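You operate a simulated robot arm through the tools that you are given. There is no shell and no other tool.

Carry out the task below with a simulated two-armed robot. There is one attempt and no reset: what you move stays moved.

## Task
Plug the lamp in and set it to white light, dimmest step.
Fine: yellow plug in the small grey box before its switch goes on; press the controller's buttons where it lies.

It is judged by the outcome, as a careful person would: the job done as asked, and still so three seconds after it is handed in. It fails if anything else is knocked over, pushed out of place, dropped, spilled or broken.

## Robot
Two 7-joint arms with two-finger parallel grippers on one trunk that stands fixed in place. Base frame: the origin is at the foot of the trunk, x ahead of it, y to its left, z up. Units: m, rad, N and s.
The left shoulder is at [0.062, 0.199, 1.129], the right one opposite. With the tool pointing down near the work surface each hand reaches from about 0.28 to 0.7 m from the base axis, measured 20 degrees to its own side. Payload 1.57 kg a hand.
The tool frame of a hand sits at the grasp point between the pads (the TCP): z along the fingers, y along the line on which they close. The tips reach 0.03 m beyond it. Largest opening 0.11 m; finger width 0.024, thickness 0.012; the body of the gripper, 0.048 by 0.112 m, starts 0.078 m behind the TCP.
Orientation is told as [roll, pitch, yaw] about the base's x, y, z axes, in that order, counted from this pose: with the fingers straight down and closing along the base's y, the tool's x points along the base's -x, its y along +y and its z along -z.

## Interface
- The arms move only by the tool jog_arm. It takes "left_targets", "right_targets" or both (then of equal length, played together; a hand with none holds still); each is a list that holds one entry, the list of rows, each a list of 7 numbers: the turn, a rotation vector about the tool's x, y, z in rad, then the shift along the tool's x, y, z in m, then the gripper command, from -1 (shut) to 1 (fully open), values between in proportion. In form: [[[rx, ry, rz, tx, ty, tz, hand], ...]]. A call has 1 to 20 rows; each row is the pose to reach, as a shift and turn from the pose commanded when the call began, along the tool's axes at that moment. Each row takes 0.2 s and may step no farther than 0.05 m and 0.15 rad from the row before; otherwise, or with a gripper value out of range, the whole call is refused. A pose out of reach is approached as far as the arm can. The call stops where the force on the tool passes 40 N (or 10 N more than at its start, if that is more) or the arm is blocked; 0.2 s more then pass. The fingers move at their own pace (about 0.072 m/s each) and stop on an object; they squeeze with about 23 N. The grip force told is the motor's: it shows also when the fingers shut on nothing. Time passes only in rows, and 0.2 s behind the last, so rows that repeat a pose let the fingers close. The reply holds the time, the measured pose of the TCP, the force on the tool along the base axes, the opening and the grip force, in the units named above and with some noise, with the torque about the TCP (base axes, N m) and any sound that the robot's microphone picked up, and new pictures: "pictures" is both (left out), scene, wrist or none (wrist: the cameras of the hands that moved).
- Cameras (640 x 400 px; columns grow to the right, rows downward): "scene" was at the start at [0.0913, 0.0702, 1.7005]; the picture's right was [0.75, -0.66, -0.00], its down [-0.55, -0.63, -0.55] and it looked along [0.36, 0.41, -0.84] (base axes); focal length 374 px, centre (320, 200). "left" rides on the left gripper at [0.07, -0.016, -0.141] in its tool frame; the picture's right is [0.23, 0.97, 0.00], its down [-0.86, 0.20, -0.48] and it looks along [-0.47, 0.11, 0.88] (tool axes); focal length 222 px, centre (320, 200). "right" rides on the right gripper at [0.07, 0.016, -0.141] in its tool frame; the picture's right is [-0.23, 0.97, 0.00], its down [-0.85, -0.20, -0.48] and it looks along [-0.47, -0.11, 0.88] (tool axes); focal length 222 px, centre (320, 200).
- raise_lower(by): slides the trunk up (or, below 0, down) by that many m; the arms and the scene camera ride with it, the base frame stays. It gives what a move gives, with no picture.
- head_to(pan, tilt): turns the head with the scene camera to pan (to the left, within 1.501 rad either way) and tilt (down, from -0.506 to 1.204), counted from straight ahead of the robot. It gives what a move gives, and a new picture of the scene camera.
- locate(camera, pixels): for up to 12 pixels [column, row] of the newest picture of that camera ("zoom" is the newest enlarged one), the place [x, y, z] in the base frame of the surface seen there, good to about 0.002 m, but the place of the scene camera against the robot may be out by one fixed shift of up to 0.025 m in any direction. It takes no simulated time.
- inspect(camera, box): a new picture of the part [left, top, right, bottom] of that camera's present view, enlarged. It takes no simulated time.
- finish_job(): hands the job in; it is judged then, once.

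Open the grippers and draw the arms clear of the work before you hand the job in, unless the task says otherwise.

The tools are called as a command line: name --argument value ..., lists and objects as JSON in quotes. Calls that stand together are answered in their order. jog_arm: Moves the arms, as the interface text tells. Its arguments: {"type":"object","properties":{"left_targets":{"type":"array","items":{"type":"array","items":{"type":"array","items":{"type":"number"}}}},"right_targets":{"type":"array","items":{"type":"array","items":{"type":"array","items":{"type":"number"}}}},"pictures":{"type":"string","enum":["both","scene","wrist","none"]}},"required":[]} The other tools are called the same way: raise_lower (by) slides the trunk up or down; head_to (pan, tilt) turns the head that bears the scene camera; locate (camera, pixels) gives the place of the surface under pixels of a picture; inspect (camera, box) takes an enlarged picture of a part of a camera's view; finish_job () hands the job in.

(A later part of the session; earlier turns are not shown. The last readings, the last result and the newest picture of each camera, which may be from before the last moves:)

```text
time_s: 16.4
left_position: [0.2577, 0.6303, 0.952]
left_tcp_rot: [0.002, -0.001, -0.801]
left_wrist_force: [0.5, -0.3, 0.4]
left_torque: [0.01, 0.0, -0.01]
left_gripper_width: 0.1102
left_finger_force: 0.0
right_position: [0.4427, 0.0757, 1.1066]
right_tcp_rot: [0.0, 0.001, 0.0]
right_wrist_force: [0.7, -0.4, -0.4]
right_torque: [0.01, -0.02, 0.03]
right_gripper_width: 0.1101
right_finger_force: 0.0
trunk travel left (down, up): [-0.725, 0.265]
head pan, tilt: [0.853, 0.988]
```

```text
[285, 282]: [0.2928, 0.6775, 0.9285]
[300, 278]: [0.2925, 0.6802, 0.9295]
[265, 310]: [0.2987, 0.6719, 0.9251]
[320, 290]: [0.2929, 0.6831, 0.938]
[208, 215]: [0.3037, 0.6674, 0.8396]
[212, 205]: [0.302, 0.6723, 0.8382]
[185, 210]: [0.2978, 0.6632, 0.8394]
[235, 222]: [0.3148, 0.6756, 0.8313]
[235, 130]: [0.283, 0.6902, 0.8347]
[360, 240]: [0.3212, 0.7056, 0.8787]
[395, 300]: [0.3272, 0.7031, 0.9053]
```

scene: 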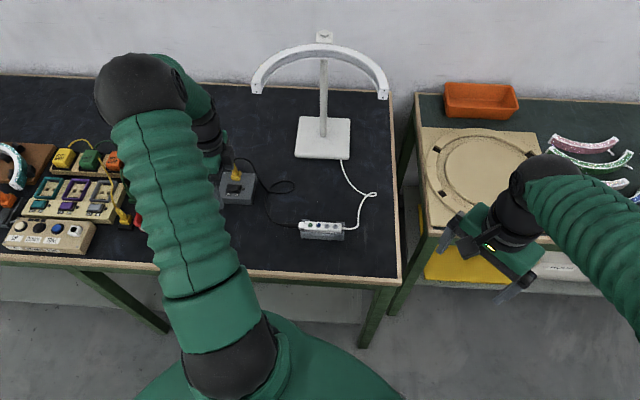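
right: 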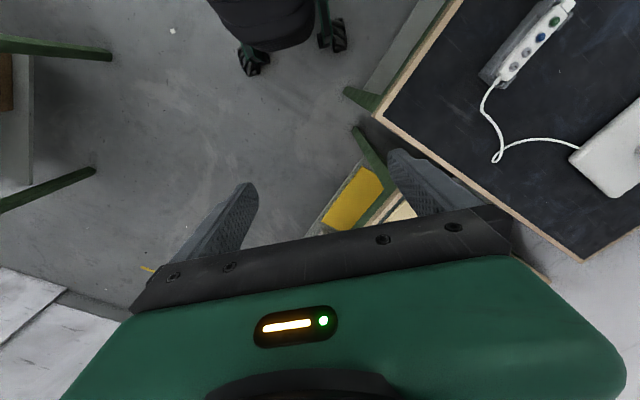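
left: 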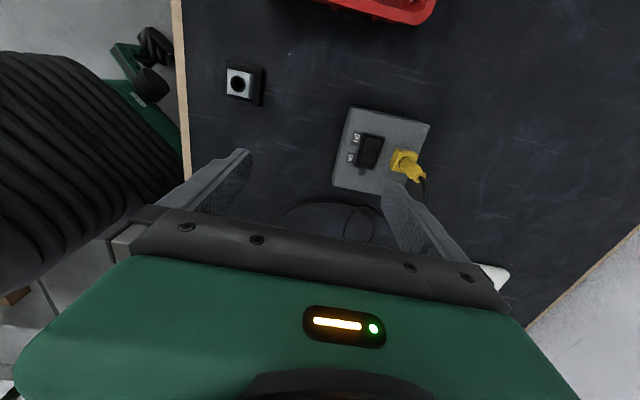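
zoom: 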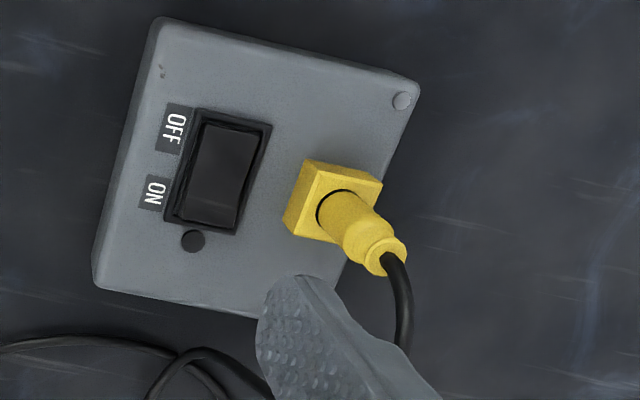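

Tip and ON end agree with my geometry. I shift 3.7 mm toward the ON end and lower to just above the rocker.

jog_arm --left_targets '[[[0, 0, 0, -0.0037, 0.0006, 0.03, 1], [0, 0, 0, -0.0037, 0.0006, 0.06, 1], [0, 0, 0, -0.0037, 0.0006, 0.075, 1], [0, 0, 0, -0.0037, 0.0006, 0.075, 1], [0, 0, 0, -0.0037, 0.0006, 0.075, 1]]]'

inspect --camera "left" --box '[320, 100, 480, 220]'

inspect --camera "scene" --box '[180, 130, 280, 220]'

```text
time_s: 17.6
left_position: [0.2626, 0.6271, 0.8776]
left_tcp_rot: [0.0, 0.0, -0.802]
left_wrist_force: [0.3, 1.0, 0.3]
left_torque: [0.01, -0.01, 0.01]
left_gripper_width: 0.1101
left_finger_force: 0.1
right_position: [0.4427, 0.0751, 1.1085]
right_tcp_rot: [0.0, 0.002, 0.001]
right_wrist_force: [0.2, 0.3, 0.6]
right_torque: [0.0, 0.0, -0.01]
right_gripper_width: 0.1099
right_finger_force: 0.0
trunk travel left (down, up): [-0.725, 0.265]
head pan, tilt: [0.853, 0.988]
```

scene: 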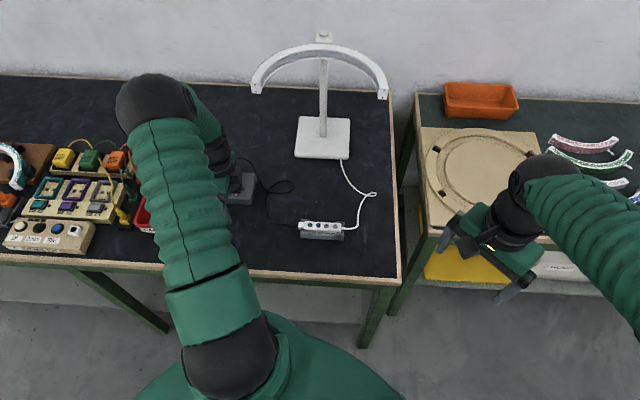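
left: 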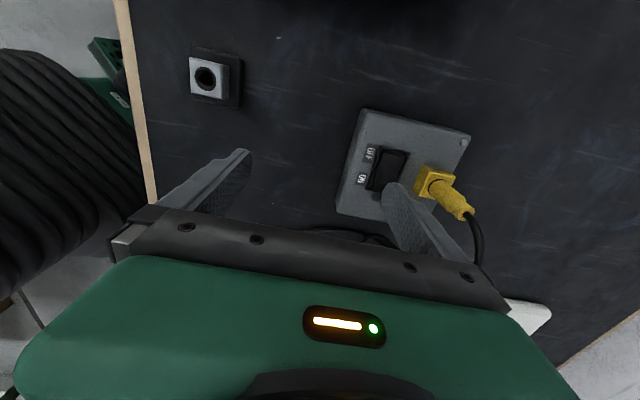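

```text
3.33 times, centred on (400, 160) of left
```

zoom: 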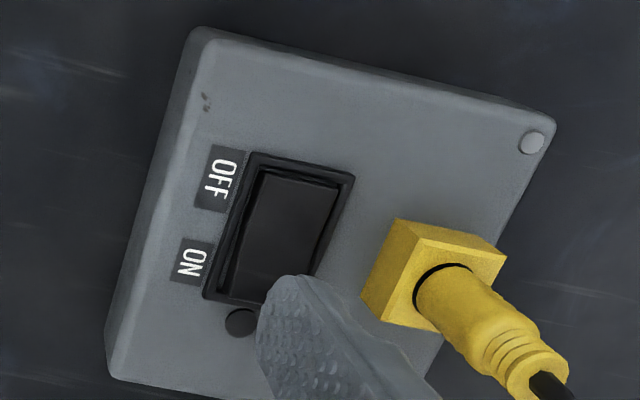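

```text
4.44 times, centred on (230, 175) of scene
```

zoom: 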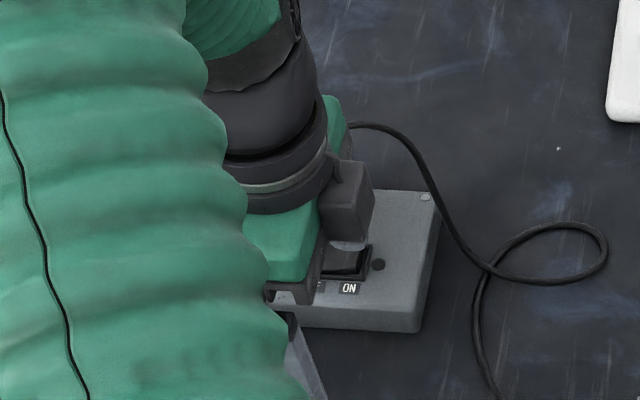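

The tip is about 8 mm above the rocker. I locate tip and rocker edge points here to check the sideways alignment.

inspect --camera "left" --box '[360, 140, 430, 220]'

locate --camera "zoom" --pixels '[[250, 225], [272, 222], [240, 260], [255, 285], [200, 230], [310, 235]]'

```text
5.00 times, centred on (395, 180) of left
```

zoom: 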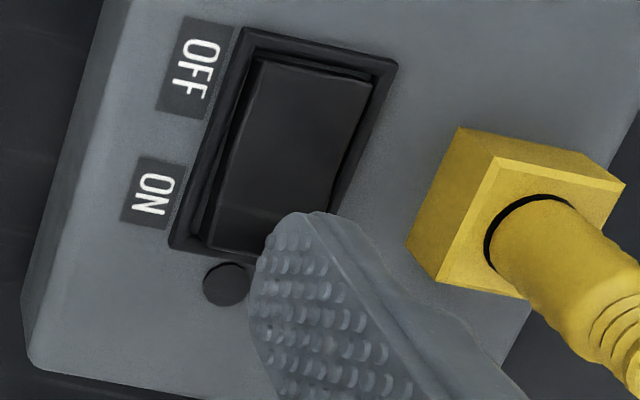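

```text
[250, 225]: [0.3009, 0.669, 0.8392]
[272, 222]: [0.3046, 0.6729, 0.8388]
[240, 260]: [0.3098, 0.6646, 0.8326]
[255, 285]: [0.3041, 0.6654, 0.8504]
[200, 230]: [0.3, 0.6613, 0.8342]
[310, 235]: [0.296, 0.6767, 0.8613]
```

Alignment is good. I press down slowly to 13 mm below this pose, watching force and sound.

jog_arm --left_targets '[[[0, 0, 0, 0, 0, 0.005, 1], [0, 0, 0, 0, 0, 0.007, 1], [0, 0, 0, 0, 0, 0.009, 1], [0, 0, 0, 0, 0, 0.0105, 1], [0, 0, 0, 0, 0, 0.012, 1], [0, 0, 0, 0, 0, 0.013, 1]]]'

inspect --camera "left" --box '[360, 140, 430, 220]'

```text
time_s: 19.0
left_position: [0.2639, 0.6273, 0.8672]
left_tcp_rot: [0.008, 0.004, -0.802]
left_wrist_force: [2.5, -0.4, 23.4]
left_torque: [1.08, -0.82, -0.46]
left_gripper_width: 0.1101
left_finger_force: 0.1
right_position: [0.4406, 0.0729, 1.1085]
right_tcp_rot: [0.003, 0.0, 0.0]
right_wrist_force: [-0.2, 0.5, 0.2]
right_torque: [0.02, -0.02, -0.03]
right_gripper_width: 0.1099
right_finger_force: 0.0
trunk travel left (down, up): [-0.725, 0.265]
head pan, tilt: [0.853, 0.988]
heard: click
```

scene: 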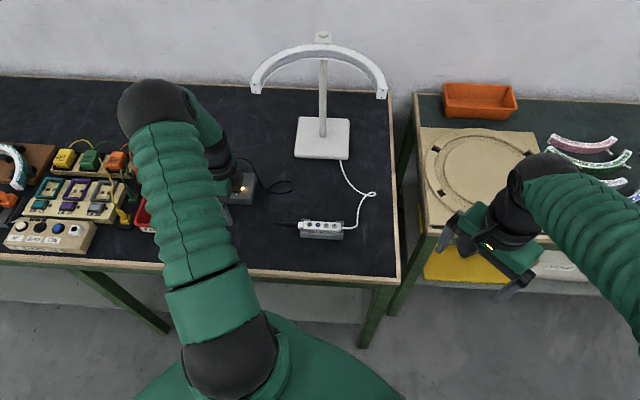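
left: 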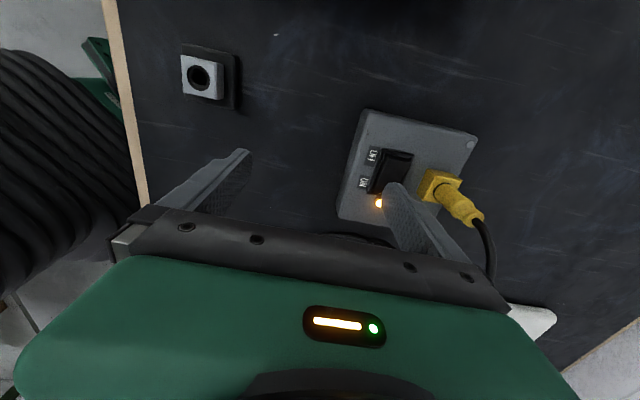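

```text
5.00 times, centred on (395, 180) of left
```

zoom: 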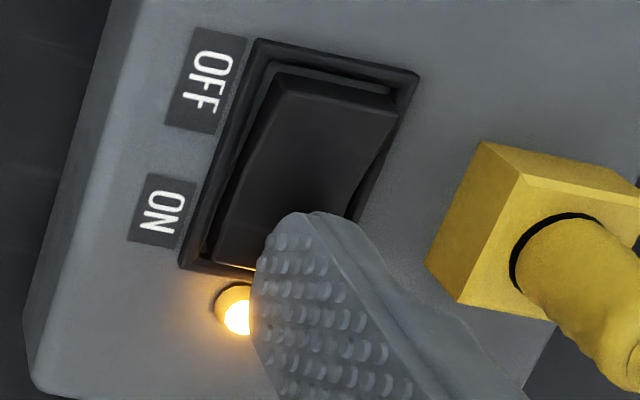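

A click was heard and the amber light is on: the box is powered. I lift straight up and then look at the lamp and controller.

jog_arm --left_targets '[[[0, 0, 0, 0, 0, -0.01, 1], [0, 0, 0, 0, 0, -0.05, 1], [0, 0, 0, 0, 0, -0.09, 1], [0, 0, 0, 0, 0, -0.13, 1], [0, 0, 0, 0, 0, -0.13, 1]]]'

inspect --camera "scene" --box '[240, 20, 400, 250]'

inspect --camera "scene" --box '[285, 205, 360, 250]'

inspect --camera "left" --box '[300, 70, 460, 190]'

```text
time_s: 20.2
left_position: [0.2611, 0.6304, 0.9939]
left_tcp_rot: [-0.002, -0.003, -0.8]
left_wrist_force: [0.3, 0.1, 0.0]
left_torque: [0.02, -0.04, 0.01]
left_gripper_width: 0.1098
left_finger_force: 0.1
right_position: [0.444, 0.0787, 1.1074]
right_tcp_rot: [-0.001, -0.001, 0.003]
right_wrist_force: [-0.2, 0.4, -0.8]
right_torque: [0.04, -0.01, -0.01]
right_gripper_width: 0.1099
right_finger_force: 0.0
trunk travel left (down, up): [-0.725, 0.265]
head pan, tilt: [0.853, 0.988]
```

scene: 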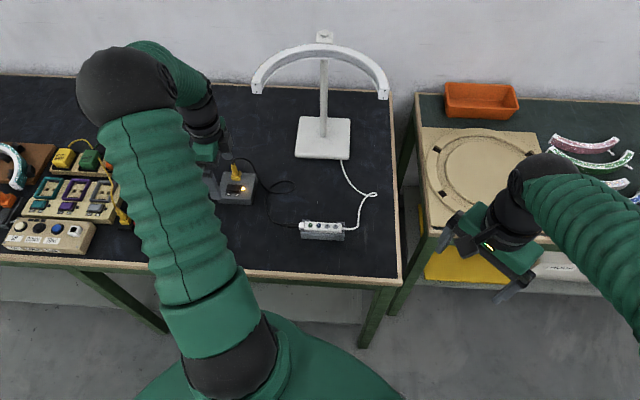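
left: 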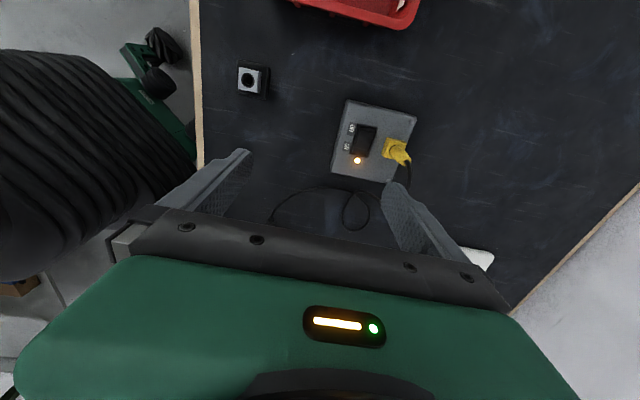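

```text
1.74 times, centred on (320, 135) of scene
```

zoom: 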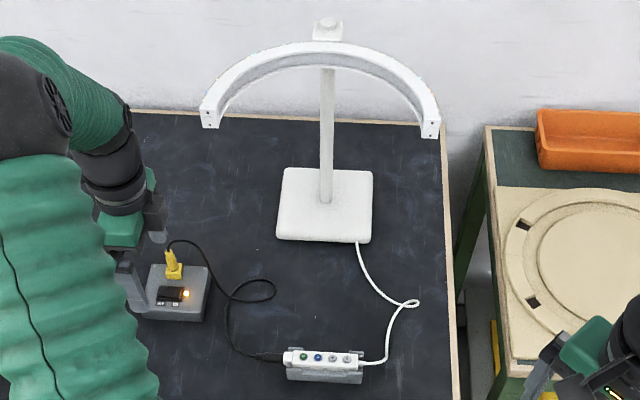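

```text
8.53 times, centred on (322, 228) of scene
```

zoom: 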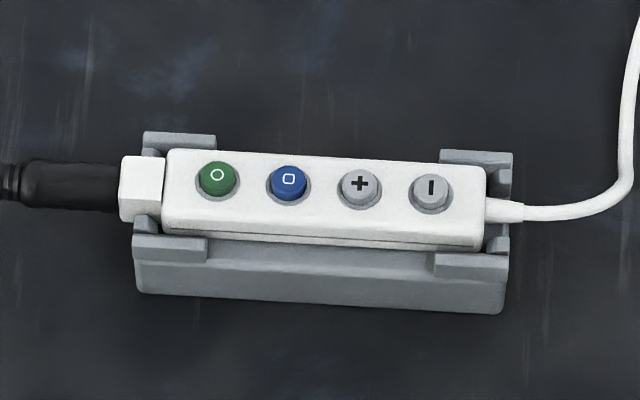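

```text
3.33 times, centred on (380, 130) of left
```

zoom: 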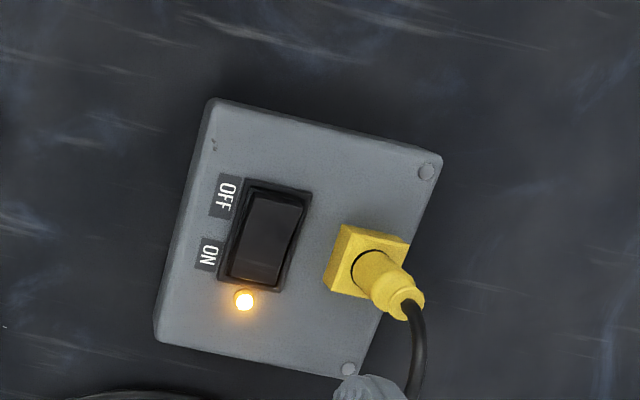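

The lamp is still dark, so the green button (power) comes first. I move the left hand near the controller to measure the buttons with its own camera.

jog_arm --left_targets '[[[0, 0, 0, -0.03, -0.02, 0, 1], [0, 0, 0, -0.065, -0.04, 0, 1], [0, 0, 0, -0.1, -0.065, 0, 1], [0, 0, 0, -0.13, -0.09, 0, 1], [0, 0, 0, -0.15, -0.105, 0, 1], [0, 0, 0, -0.15, -0.105, 0, 1], [0, 0, 0, -0.15, -0.105, 0, 1]]]'

inspect --camera "left" --box '[300, 90, 460, 210]'

```text
time_s: 21.8
left_position: [0.2914, 0.4467, 0.9925]
left_tcp_rot: [0.001, 0.0, -0.801]
left_wrist_force: [0.2, -0.2, -0.3]
left_torque: [0.01, -0.01, -0.01]
left_gripper_width: 0.1102
left_finger_force: 0.1
right_position: [0.4429, 0.0757, 1.1073]
right_tcp_rot: [-0.003, 0.0, 0.0]
right_wrist_force: [-0.4, 0.1, -0.1]
right_torque: [-0.01, 0.0, -0.01]
right_gripper_width: 0.1101
right_finger_force: 0.1
trunk travel left (down, up): [-0.725, 0.265]
head pan, tilt: [0.853, 0.988]
```

scene: 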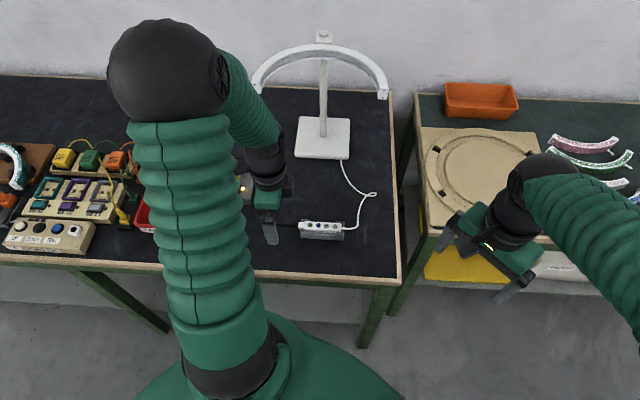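
left: 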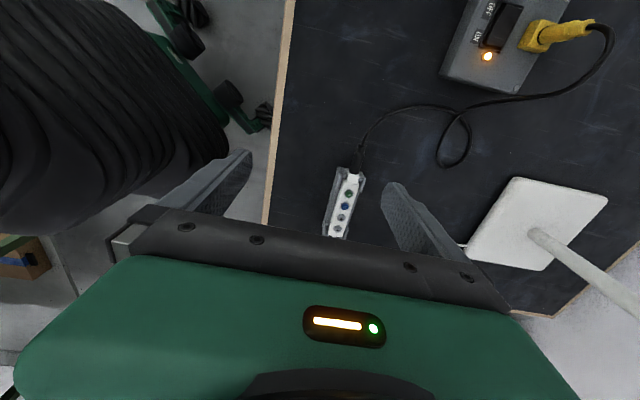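

```text
3.33 times, centred on (380, 150) of left
```

zoom: 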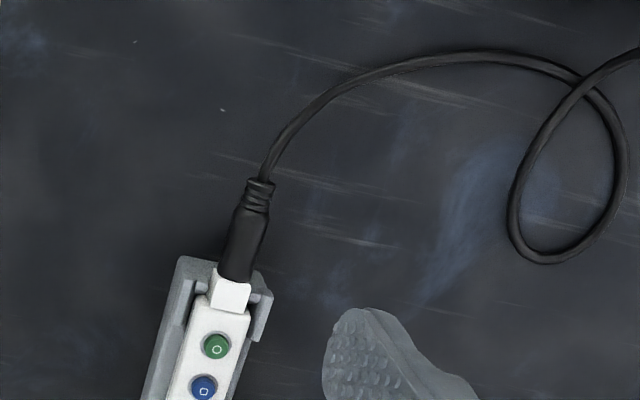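

I zoom onto the four buttons and locate them.

inspect --camera "left" --box '[310, 160, 380, 240]'

locate --camera "left" --pixels '[[348, 194], [345, 206], [341, 217], [338, 229], [352, 180], [356, 171], [335, 196], [362, 183], [326, 220], [347, 233]]'

```text
5.00 times, centred on (345, 200) of left
```

zoom: 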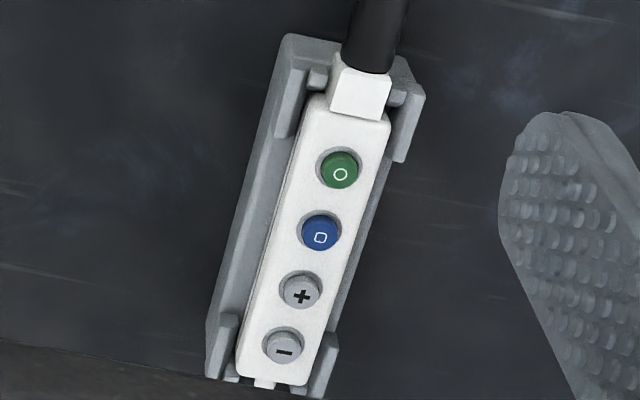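

```text
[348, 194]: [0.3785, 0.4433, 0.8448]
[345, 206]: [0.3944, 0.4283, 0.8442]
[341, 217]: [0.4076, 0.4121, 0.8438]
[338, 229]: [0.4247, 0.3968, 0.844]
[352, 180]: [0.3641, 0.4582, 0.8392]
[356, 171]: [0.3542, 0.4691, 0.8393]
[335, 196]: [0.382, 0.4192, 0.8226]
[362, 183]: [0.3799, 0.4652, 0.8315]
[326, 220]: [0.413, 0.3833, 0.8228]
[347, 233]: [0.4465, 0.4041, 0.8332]
```

Now precise button tops from the zoom.

locate --camera "zoom" --pixels '[[341, 168], [320, 234], [301, 291], [284, 344], [355, 195], [312, 195], [305, 262], [340, 265], [398, 140], [290, 110], [350, 130], [290, 318]]'

```text
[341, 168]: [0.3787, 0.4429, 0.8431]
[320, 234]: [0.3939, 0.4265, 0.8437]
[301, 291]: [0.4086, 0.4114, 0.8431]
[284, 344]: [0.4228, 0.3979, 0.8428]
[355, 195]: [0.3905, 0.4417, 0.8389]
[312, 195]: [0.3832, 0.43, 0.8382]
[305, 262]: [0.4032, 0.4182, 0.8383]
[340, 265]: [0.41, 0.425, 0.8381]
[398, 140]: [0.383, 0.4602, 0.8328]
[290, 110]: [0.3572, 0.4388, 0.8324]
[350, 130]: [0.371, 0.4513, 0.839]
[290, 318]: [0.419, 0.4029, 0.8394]
```

Buttons: green (0.379,0.4425), blue (0.3936,0.427), + (0.408,0.412), − (0.423,0.397), tops z≈0.8435. I bring the far finger over green with its tip about 8 mm above.

jog_arm --left_targets '[[[0, 0, 0, -0.035, 0.0004, 0.02, 1], [0, 0, 0, -0.0644, 0.0004, 0.05, 1], [0, 0, 0, -0.0644, 0.0004, 0.085, 1], [0, 0, 0, -0.0644, 0.0004, 0.11, 1], [0, 0, 0, -0.0644, 0.0004, 0.11, 1], [0, 0, 0, -0.0644, 0.0004, 0.11, 1]]]'

inspect --camera "left" --box '[350, 130, 450, 230]'

inspect --camera "scene" --box '[270, 190, 370, 250]'

```text
time_s: 23.2
left_position: [0.3365, 0.4, 0.8849]
left_tcp_rot: [0.002, 0.0, -0.8]
left_wrist_force: [-0.7, -0.3, -0.2]
left_torque: [0.0, -0.02, 0.04]
left_gripper_width: 0.1101
left_finger_force: 0.0
right_position: [0.4436, 0.0754, 1.1092]
right_tcp_rot: [0.0, 0.0, 0.0]
right_wrist_force: [0.3, 0.0, 0.7]
right_torque: [0.0, 0.0, -0.01]
right_gripper_width: 0.1098
right_finger_force: 0.1
trunk travel left (down, up): [-0.725, 0.265]
head pan, tilt: [0.853, 0.988]
```

scene: 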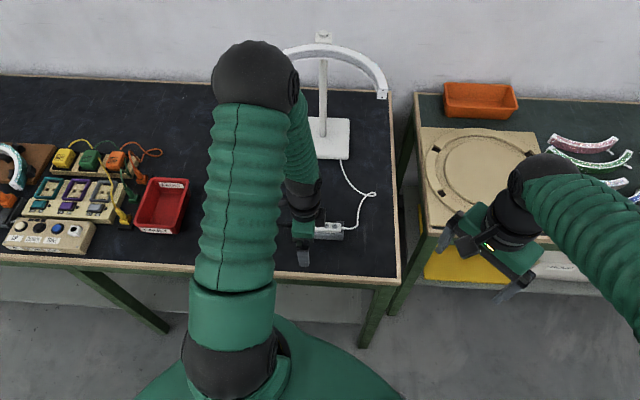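
left: 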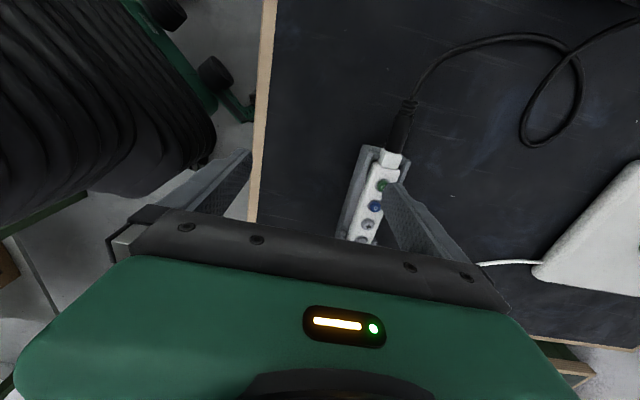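

```text
4.00 times, centred on (400, 180) of left
```

zoom: 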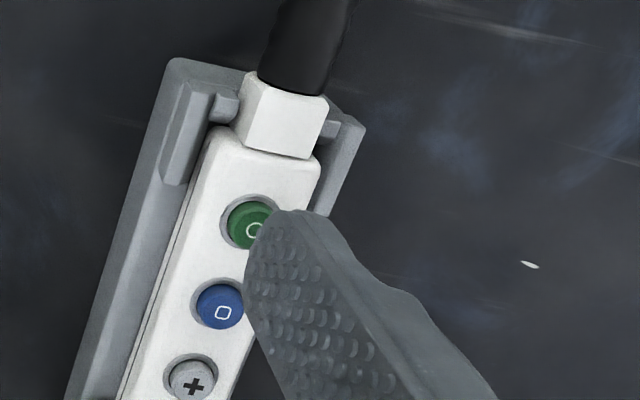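

```text
6.40 times, centred on (320, 220) of scene
```

zoom: 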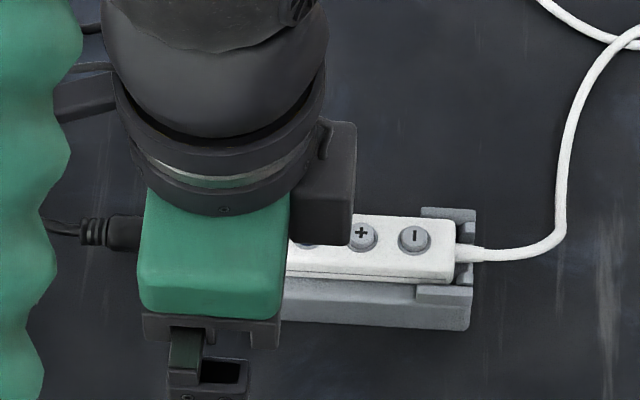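

I check the tip's position against the green button by locating pad and button points.

locate --camera "zoom" --pixels '[[290, 215], [255, 245], [248, 280], [252, 310], [262, 335], [315, 215], [240, 225], [220, 300]]'

```text
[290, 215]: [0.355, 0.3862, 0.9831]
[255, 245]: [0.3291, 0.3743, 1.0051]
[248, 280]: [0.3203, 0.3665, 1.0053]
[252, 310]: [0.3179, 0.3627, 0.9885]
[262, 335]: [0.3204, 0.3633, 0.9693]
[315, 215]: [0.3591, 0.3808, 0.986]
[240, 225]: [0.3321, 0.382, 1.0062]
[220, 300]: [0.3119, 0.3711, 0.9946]
```

The newest zoom was the scene's, so I re-take the left zoom and locate.

inspect --camera "left" --box '[350, 130, 450, 230]'

locate --camera "zoom" --pixels '[[290, 215], [255, 245], [248, 280], [252, 310], [262, 335], [315, 215], [240, 225], [220, 300]]'

```text
4.00 times, centred on (400, 180) of left
```

zoom: 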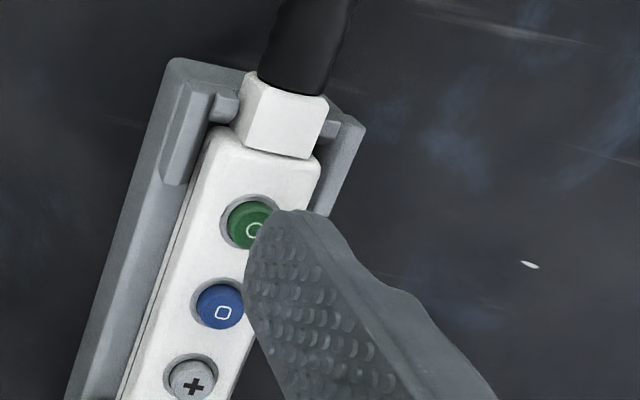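

```text
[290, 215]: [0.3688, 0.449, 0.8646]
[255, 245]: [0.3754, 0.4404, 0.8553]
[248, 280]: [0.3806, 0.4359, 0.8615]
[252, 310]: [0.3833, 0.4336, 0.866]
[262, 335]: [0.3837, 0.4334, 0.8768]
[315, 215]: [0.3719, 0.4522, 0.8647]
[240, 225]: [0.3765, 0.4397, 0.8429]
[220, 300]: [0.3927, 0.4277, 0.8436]
```

The tip's centre is at about (0.379,0.444), over green. I press in 1 mm steps to 3 mm past contact and look for a click.

jog_arm --left_targets '[[[0, 0, 0, 0, 0, 0.006, 1], [0, 0, 0, 0, 0, 0.01, 1], [0, 0, 0, 0, 0, 0.0115, 1], [0, 0, 0, 0, 0, 0.0125, 1], [0, 0, 0, 0, 0, 0.0135, 1], [0, 0, 0, 0, 0, 0.0145, 1]]]'

```text
time_s: 24.6
left_position: [0.3355, 0.401, 0.8711]
left_tcp_rot: [0.002, -0.001, -0.799]
left_wrist_force: [0.6, 0.6, 7.9]
left_torque: [0.35, -0.35, 0.03]
left_gripper_width: 0.1102
left_finger_force: 0.1
right_position: [0.4433, 0.0767, 1.1074]
right_tcp_rot: [0.0, -0.001, 0.002]
right_wrist_force: [-0.3, -0.5, -0.7]
right_torque: [0.0, -0.03, 0.0]
right_gripper_width: 0.11
right_finger_force: 0.1
trunk travel left (down, up): [-0.725, 0.265]
head pan, tilt: [0.853, 0.988]
heard: click
```

scene: 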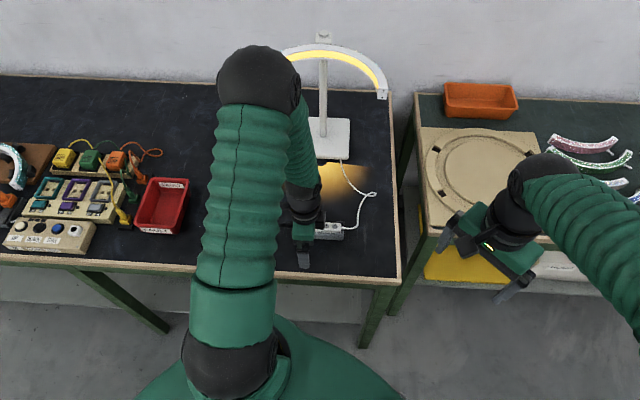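
left: 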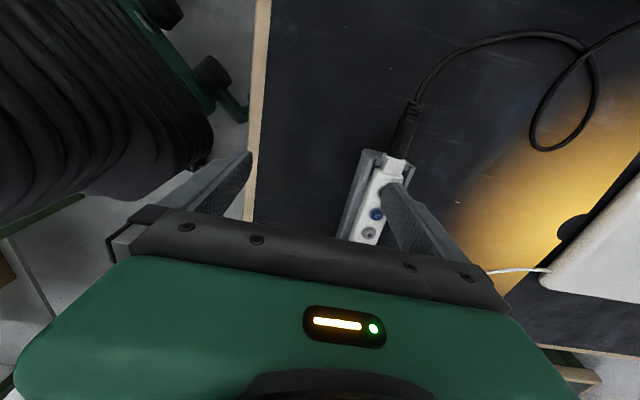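

Click, and the lamp is on with yellow light. I lift off, move 21 mm along the row to blue, hover and check before pressing.

jog_arm --left_targets '[[[0, 0, 0, 0, 0, -0.005, 1], [0, 0, 0, 0, 0, -0.0145, 1], [0, 0, 0, -0.01, 0, -0.0165, 1], [0, 0, 0, -0.0212, 0, -0.0145, 1], [0, 0, 0, -0.0212, 0, -0.0145, 1], [0, 0, 0, -0.0212, 0, -0.0145, 1]]]'

inspect --camera "scene" --box '[240, 20, 400, 120]'

inspect --camera "left" --box '[350, 130, 450, 230]'

```text
time_s: 26.0
left_position: [0.3506, 0.386, 0.8841]
left_tcp_rot: [-0.001, -0.001, -0.799]
left_wrist_force: [0.1, 0.4, 0.2]
left_torque: [-0.02, -0.02, -0.02]
left_gripper_width: 0.11
left_finger_force: 0.1
right_position: [0.4431, 0.0761, 1.1085]
right_tcp_rot: [0.001, -0.001, -0.001]
right_wrist_force: [0.4, 0.4, 0.3]
right_torque: [-0.01, 0.0, 0.01]
right_gripper_width: 0.1097
right_finger_force: 0.1
trunk travel left (down, up): [-0.725, 0.265]
head pan, tilt: [0.853, 0.988]
```

scene: 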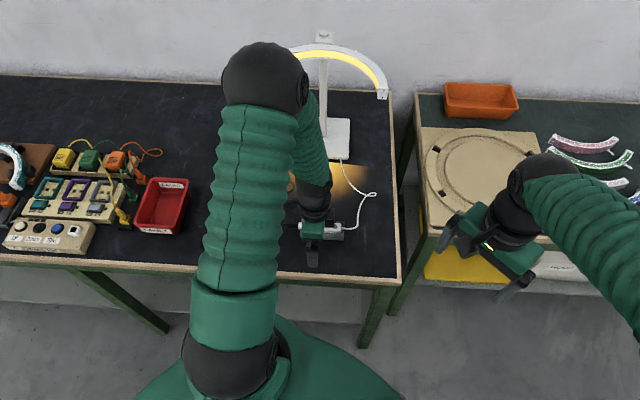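
left: 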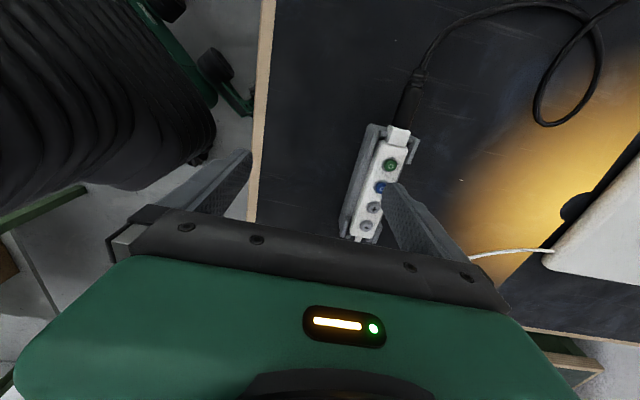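

```text
4.00 times, centred on (320, 70) of scene
```

zoom: 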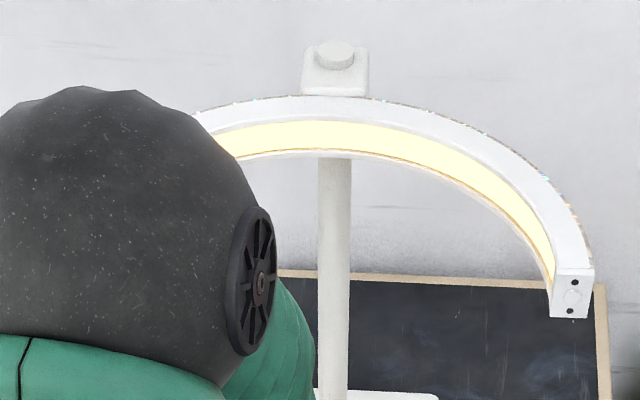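

```text
4.00 times, centred on (400, 180) of left
```

zoom: 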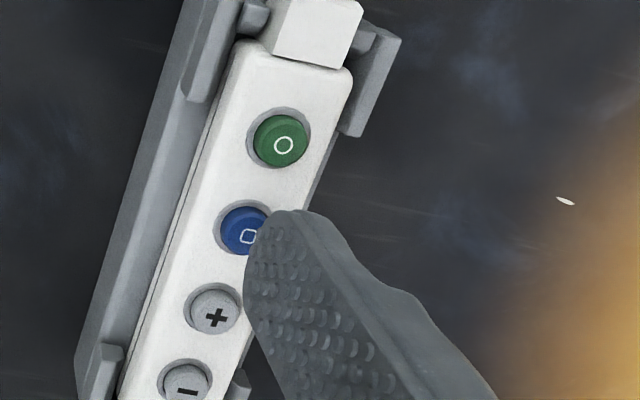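

The finger sits over blue just as it did over green. I press blue once (same 14.5 mm stroke) and come back up.

jog_arm --left_targets '[[[0, 0, 0, 0, 0, 0.006, 1], [0, 0, 0, 0, 0, 0.01, 1], [0, 0, 0, 0, 0, 0.0115, 1], [0, 0, 0, 0, 0, 0.0125, 1], [0, 0, 0, 0, 0, 0.0135, 1], [0, 0, 0, 0, 0, 0.0145, 1], [0, 0, 0, 0, 0, 0.008, 1], [0, 0, 0, 0, 0, 0, 1], [0, 0, 0, 0, 0, 0, 1]]]'

inspect --camera "scene" --box '[240, 20, 400, 120]'

```text
time_s: 28.0
left_position: [0.3529, 0.3855, 0.8837]
left_tcp_rot: [0.001, 0.0, -0.801]
left_wrist_force: [0.2, -0.8, -0.7]
left_torque: [0.01, -0.01, 0.0]
left_gripper_width: 0.1101
left_finger_force: 0.0
right_position: [0.443, 0.0751, 1.1071]
right_tcp_rot: [0.001, 0.0, 0.001]
right_wrist_force: [0.0, 0.4, 0.7]
right_torque: [-0.01, 0.01, 0.01]
right_gripper_width: 0.1101
right_finger_force: 0.1
trunk travel left (down, up): [-0.725, 0.265]
head pan, tilt: [0.853, 0.988]
heard: click
```

scene: 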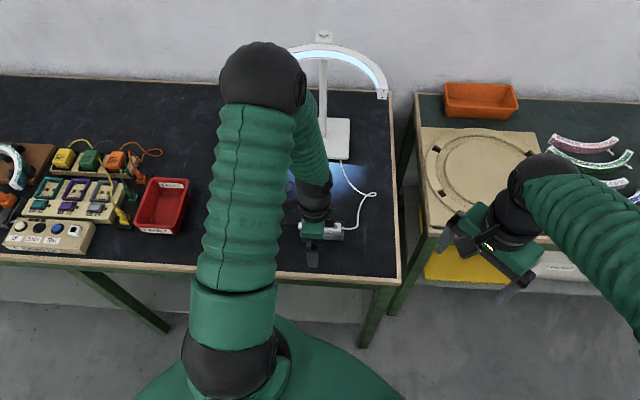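
left: 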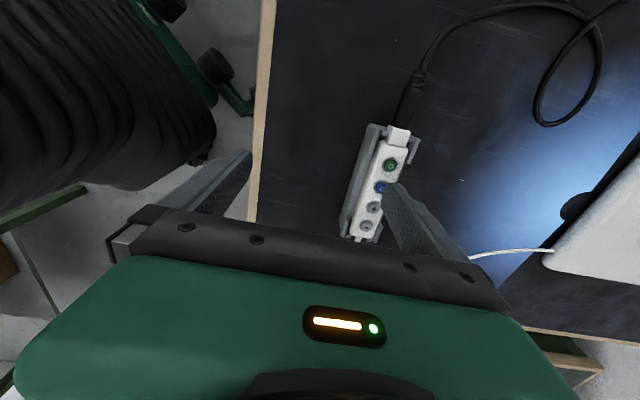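

```text
4.00 times, centred on (320, 70) of scene
```

zoom: 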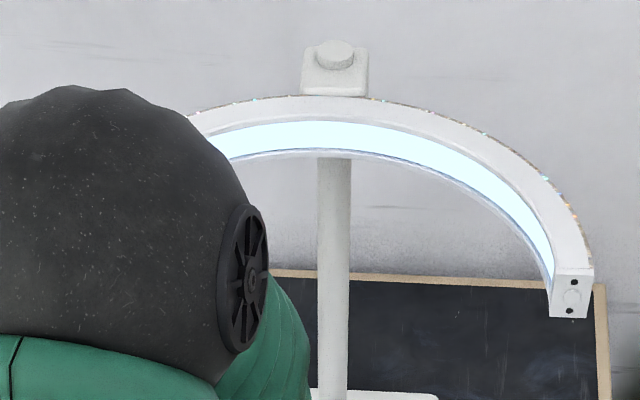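

After one press the light turned bluish-white. To know the full set of colours before choosing, I press blue again and compare.

jog_arm --left_targets '[[[0, 0, 0, 0, 0, 0.006, 1], [0, 0, 0, 0, 0, 0.01, 1], [0, 0, 0, 0, 0, 0.0115, 1], [0, 0, 0, 0, 0, 0.0125, 1], [0, 0, 0, 0, 0, 0.0135, 1], [0, 0, 0, 0, 0, 0.0145, 1], [0, 0, 0, 0, 0, 0.008, 1], [0, 0, 0, 0, 0, 0, 1], [0, 0, 0, 0, 0, 0, 1]]]'

inspect --camera "scene" --box '[240, 20, 400, 120]'

```text
time_s: 30.0
left_position: [0.353, 0.3864, 0.8845]
left_tcp_rot: [0.001, -0.001, -0.799]
left_wrist_force: [-0.5, 0.0, 0.2]
left_torque: [0.0, 0.01, 0.01]
left_gripper_width: 0.1102
left_finger_force: 0.1
right_position: [0.4436, 0.0753, 1.1073]
right_tcp_rot: [0.0, 0.002, 0.001]
right_wrist_force: [-0.2, -0.2, 0.5]
right_torque: [0.01, 0.0, -0.01]
right_gripper_width: 0.1099
right_finger_force: 0.1
trunk travel left (down, up): [-0.725, 0.265]
head pan, tilt: [0.853, 0.988]
heard: click
```

scene: 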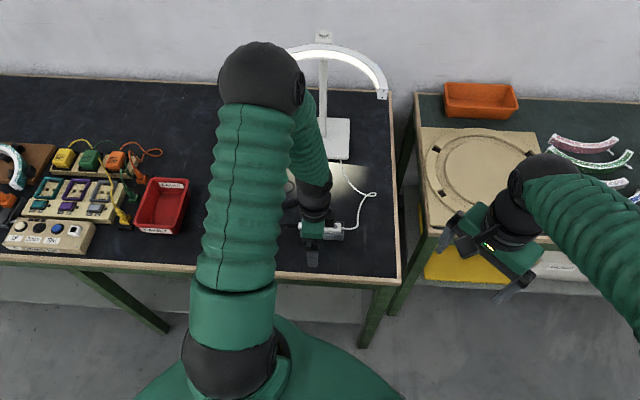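
left: 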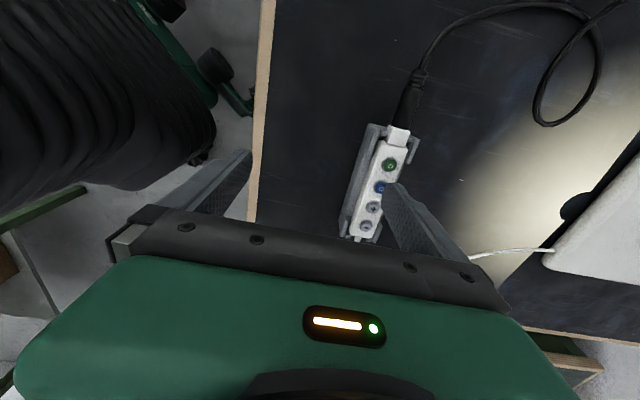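

```text
4.00 times, centred on (320, 70) of scene
```

zoom: 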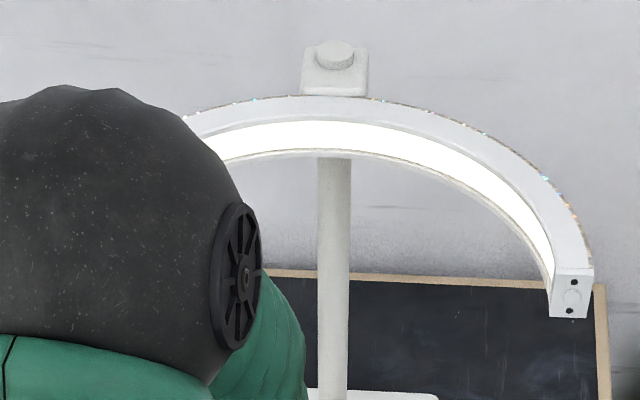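

This third state is plain white, which is what's wanted (yellow → bluish → white). Now I move 42 mm along the row to hover over "−".

jog_arm --left_targets '[[[0, 0, 0, -0.01, 0, -0.003, 1], [0, 0, 0, -0.0265, 0, -0.003, 1], [0, 0, 0, -0.0424, 0, 0, 1], [0, 0, 0, -0.0424, 0, 0, 1], [0, 0, 0, -0.0424, 0, 0, 1]]]'

inspect --camera "left" --box '[350, 130, 450, 230]'

locate --camera "zoom" --pixels '[[255, 245], [262, 335], [290, 215], [235, 230]]'

```text
time_s: 31.2
left_position: [0.381, 0.3563, 0.8831]
left_tcp_rot: [0.001, 0.0, -0.801]
left_wrist_force: [0.6, -0.2, 0.6]
left_torque: [0.0, 0.04, 0.01]
left_gripper_width: 0.1102
left_finger_force: 0.2
right_position: [0.4437, 0.0762, 1.1078]
right_tcp_rot: [0.0, 0.0, 0.001]
right_wrist_force: [-0.1, 0.8, -0.6]
right_torque: [0.02, 0.0, -0.01]
right_gripper_width: 0.1101
right_finger_force: 0.1
trunk travel left (down, up): [-0.725, 0.265]
head pan, tilt: [0.853, 0.988]
```

scene: 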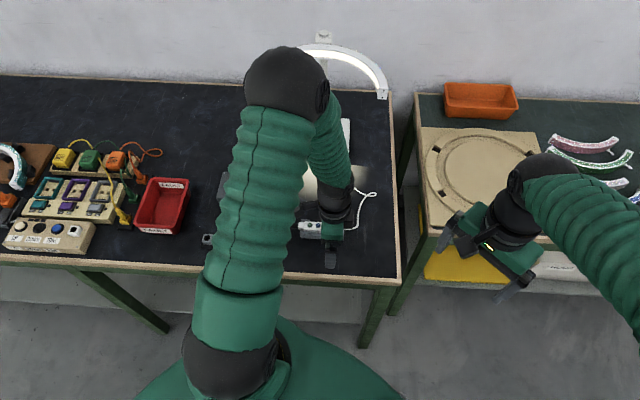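
left: 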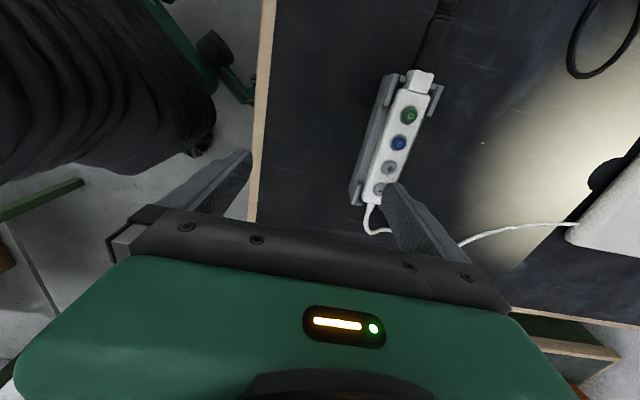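

```text
4.00 times, centred on (400, 180) of left
```

zoom: 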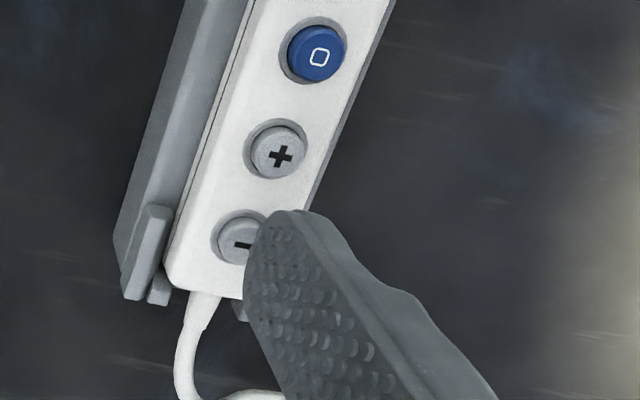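

```text
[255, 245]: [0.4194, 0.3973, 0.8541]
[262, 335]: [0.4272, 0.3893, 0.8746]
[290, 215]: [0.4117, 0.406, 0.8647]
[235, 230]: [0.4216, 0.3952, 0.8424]
```

The finger is about 2–3 mm short of "−" compared with how it sat on green, so I add (−2.5, −1) mm in the tool frame and press "−" once.

jog_arm --left_targets '[[[0, 0, 0, -0.0025, -0.001, 0, 1], [0, 0, 0, -0.0025, -0.001, 0.006, 1], [0, 0, 0, -0.0025, -0.001, 0.01, 1], [0, 0, 0, -0.0025, -0.001, 0.0115, 1], [0, 0, 0, -0.0025, -0.001, 0.0125, 1], [0, 0, 0, -0.0025, -0.001, 0.0135, 1], [0, 0, 0, -0.0025, -0.001, 0.0145, 1], [0, 0, 0, -0.0025, -0.001, 0.008, 1], [0, 0, 0, -0.0025, -0.001, 0, 1], [0, 0, 0, -0.0025, -0.001, 0, 1]]]'

inspect --camera "scene" --box '[240, 20, 400, 120]'

```text
time_s: 33.4
left_position: [0.3821, 0.3533, 0.8855]
left_tcp_rot: [0.0, 0.0, -0.801]
left_wrist_force: [-0.1, 0.6, 0.0]
left_torque: [0.02, -0.02, 0.0]
left_gripper_width: 0.1097
left_finger_force: 0.0
right_position: [0.4428, 0.0768, 1.1069]
right_tcp_rot: [-0.001, 0.0, -0.001]
right_wrist_force: [-0.3, -0.5, -0.6]
right_torque: [-0.02, 0.01, 0.01]
right_gripper_width: 0.11
right_finger_force: 0.0
trunk travel left (down, up): [-0.725, 0.265]
head pan, tilt: [0.853, 0.988]
heard: click
```

scene: 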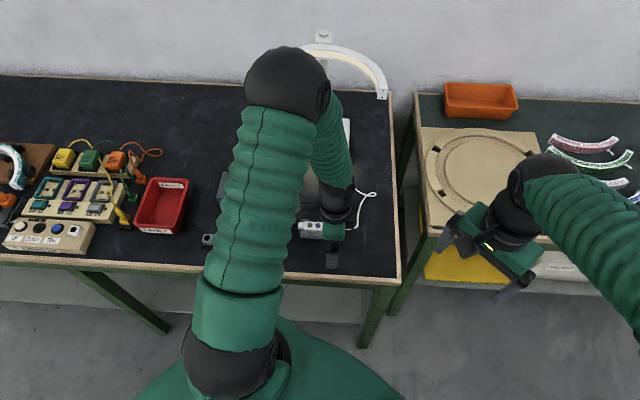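
left: 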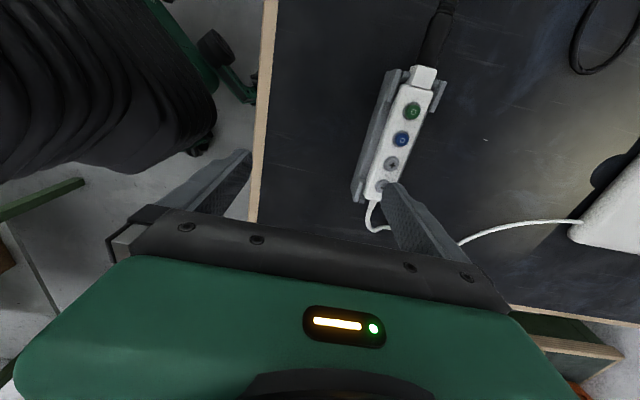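

```text
4.00 times, centred on (320, 70) of scene
```

zoom: 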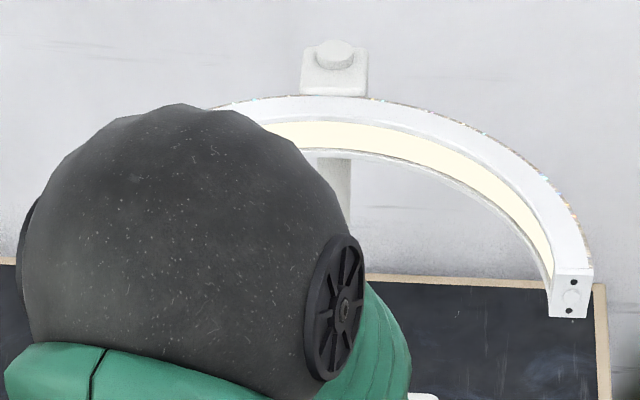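

The light is clearly dimmer after one click. I press "−" again and compare.

jog_arm --left_targets '[[[0, 0, 0, 0, 0, 0.006, 1], [0, 0, 0, 0, 0, 0.01, 1], [0, 0, 0, 0, 0, 0.0115, 1], [0, 0, 0, 0, 0, 0.0125, 1], [0, 0, 0, 0, 0, 0.0135, 1], [0, 0, 0, 0, 0, 0.0145, 1], [0, 0, 0, 0, 0, 0.008, 1], [0, 0, 0, 0, 0, 0, 1], [0, 0, 0, 0, 0, 0, 1]]]'

inspect --camera "scene" --box '[240, 20, 400, 120]'

```text
time_s: 35.4
left_position: [0.3824, 0.3525, 0.8841]
left_tcp_rot: [0.001, 0.0, -0.801]
left_wrist_force: [0.3, -0.4, 0.2]
left_torque: [0.0, 0.03, -0.03]
left_gripper_width: 0.1099
left_finger_force: 0.1
right_position: [0.4423, 0.0748, 1.1071]
right_tcp_rot: [-0.001, 0.0, -0.001]
right_wrist_force: [0.2, -0.4, 0.2]
right_torque: [0.0, -0.02, 0.02]
right_gripper_width: 0.1098
right_finger_force: 0.1
trunk travel left (down, up): [-0.725, 0.265]
head pan, tilt: [0.853, 0.988]
heard: click
```

scene: 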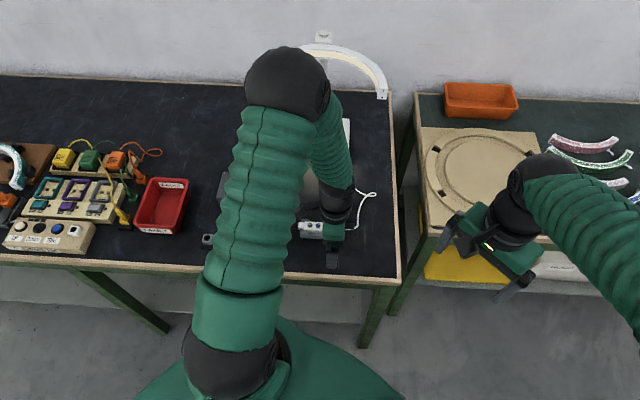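
left: 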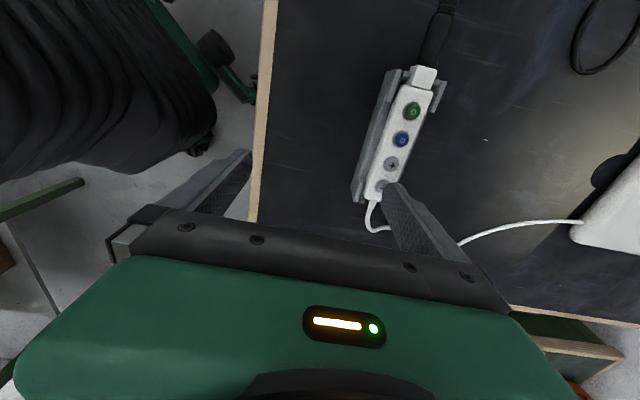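

```text
4.00 times, centred on (320, 70) of scene
```

zoom: 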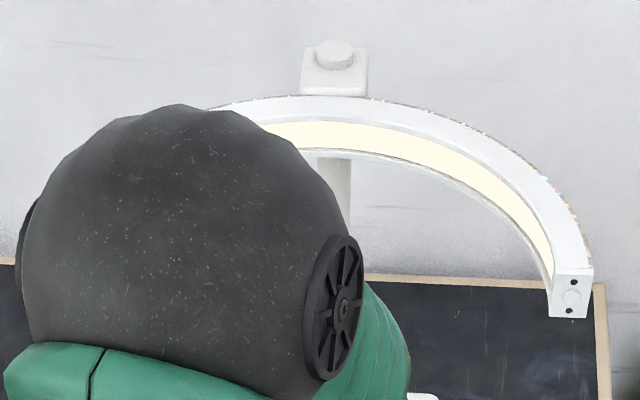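

The second click changed nothing visible, so this seems the dimmest step. At this low level I now check the colour cycle to be sure which state is white: back to blue, one press.

jog_arm --left_targets '[[[0, 0, 0, 0.015, 0, -0.003, 1], [0, 0, 0, 0.03, 0.001, -0.003, 1], [0, 0, 0, 0.0445, 0.001, 0, 1], [0, 0, 0, 0.0445, 0.001, 0, 1], [0, 0, 0, 0.0445, 0.001, 0.006, 1], [0, 0, 0, 0.0445, 0.001, 0.01, 1], [0, 0, 0, 0.0445, 0.001, 0.0115, 1], [0, 0, 0, 0.0445, 0.001, 0.0125, 1], [0, 0, 0, 0.0445, 0.001, 0.0135, 1], [0, 0, 0, 0.0445, 0.001, 0.0145, 1], [0, 0, 0, 0.0445, 0.001, 0.008, 1], [0, 0, 0, 0.0445, 0.001, 0, 1], [0, 0, 0, 0.0445, 0.001, 0, 1]]]'

inspect --camera "scene" --box '[240, 20, 400, 120]'

```text
time_s: 38.2
left_position: [0.3513, 0.386, 0.8842]
left_tcp_rot: [0.0, 0.0, -0.802]
left_wrist_force: [0.9, -0.4, 0.4]
left_torque: [-0.01, 0.0, 0.01]
left_gripper_width: 0.1101
left_finger_force: 0.1
right_position: [0.4425, 0.0757, 1.1073]
right_tcp_rot: [0.001, 0.0, -0.001]
right_wrist_force: [0.3, 0.4, -0.6]
right_torque: [0.03, 0.0, -0.02]
right_gripper_width: 0.1097
right_finger_force: 0.1
trunk travel left (down, up): [-0.725, 0.265]
head pan, tilt: [0.853, 0.988]
heard: click
```

scene: 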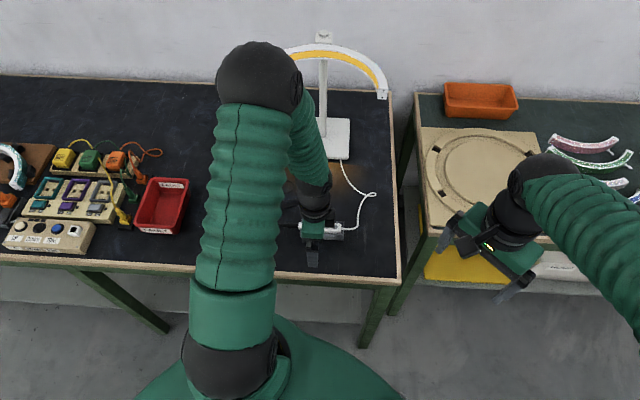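
left: 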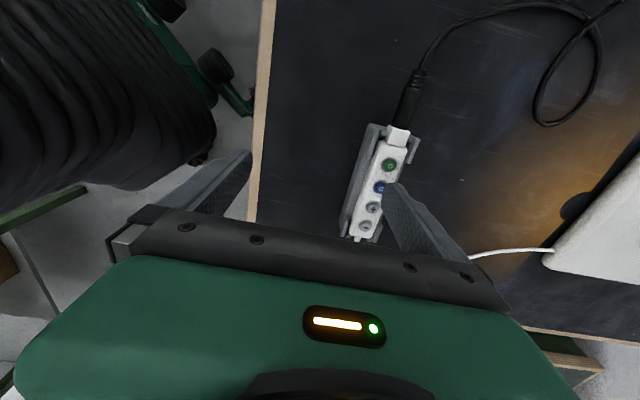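

```text
4.00 times, centred on (320, 70) of scene
```

zoom: 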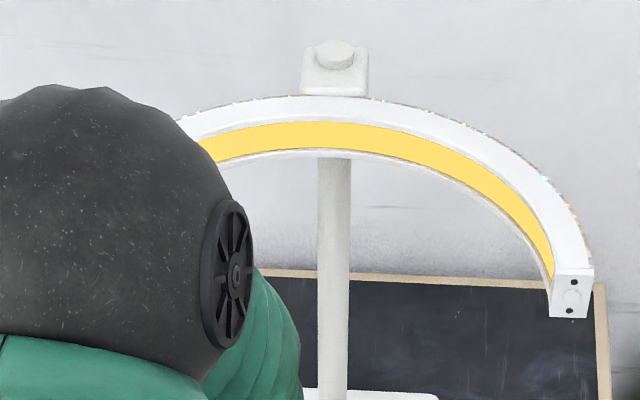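

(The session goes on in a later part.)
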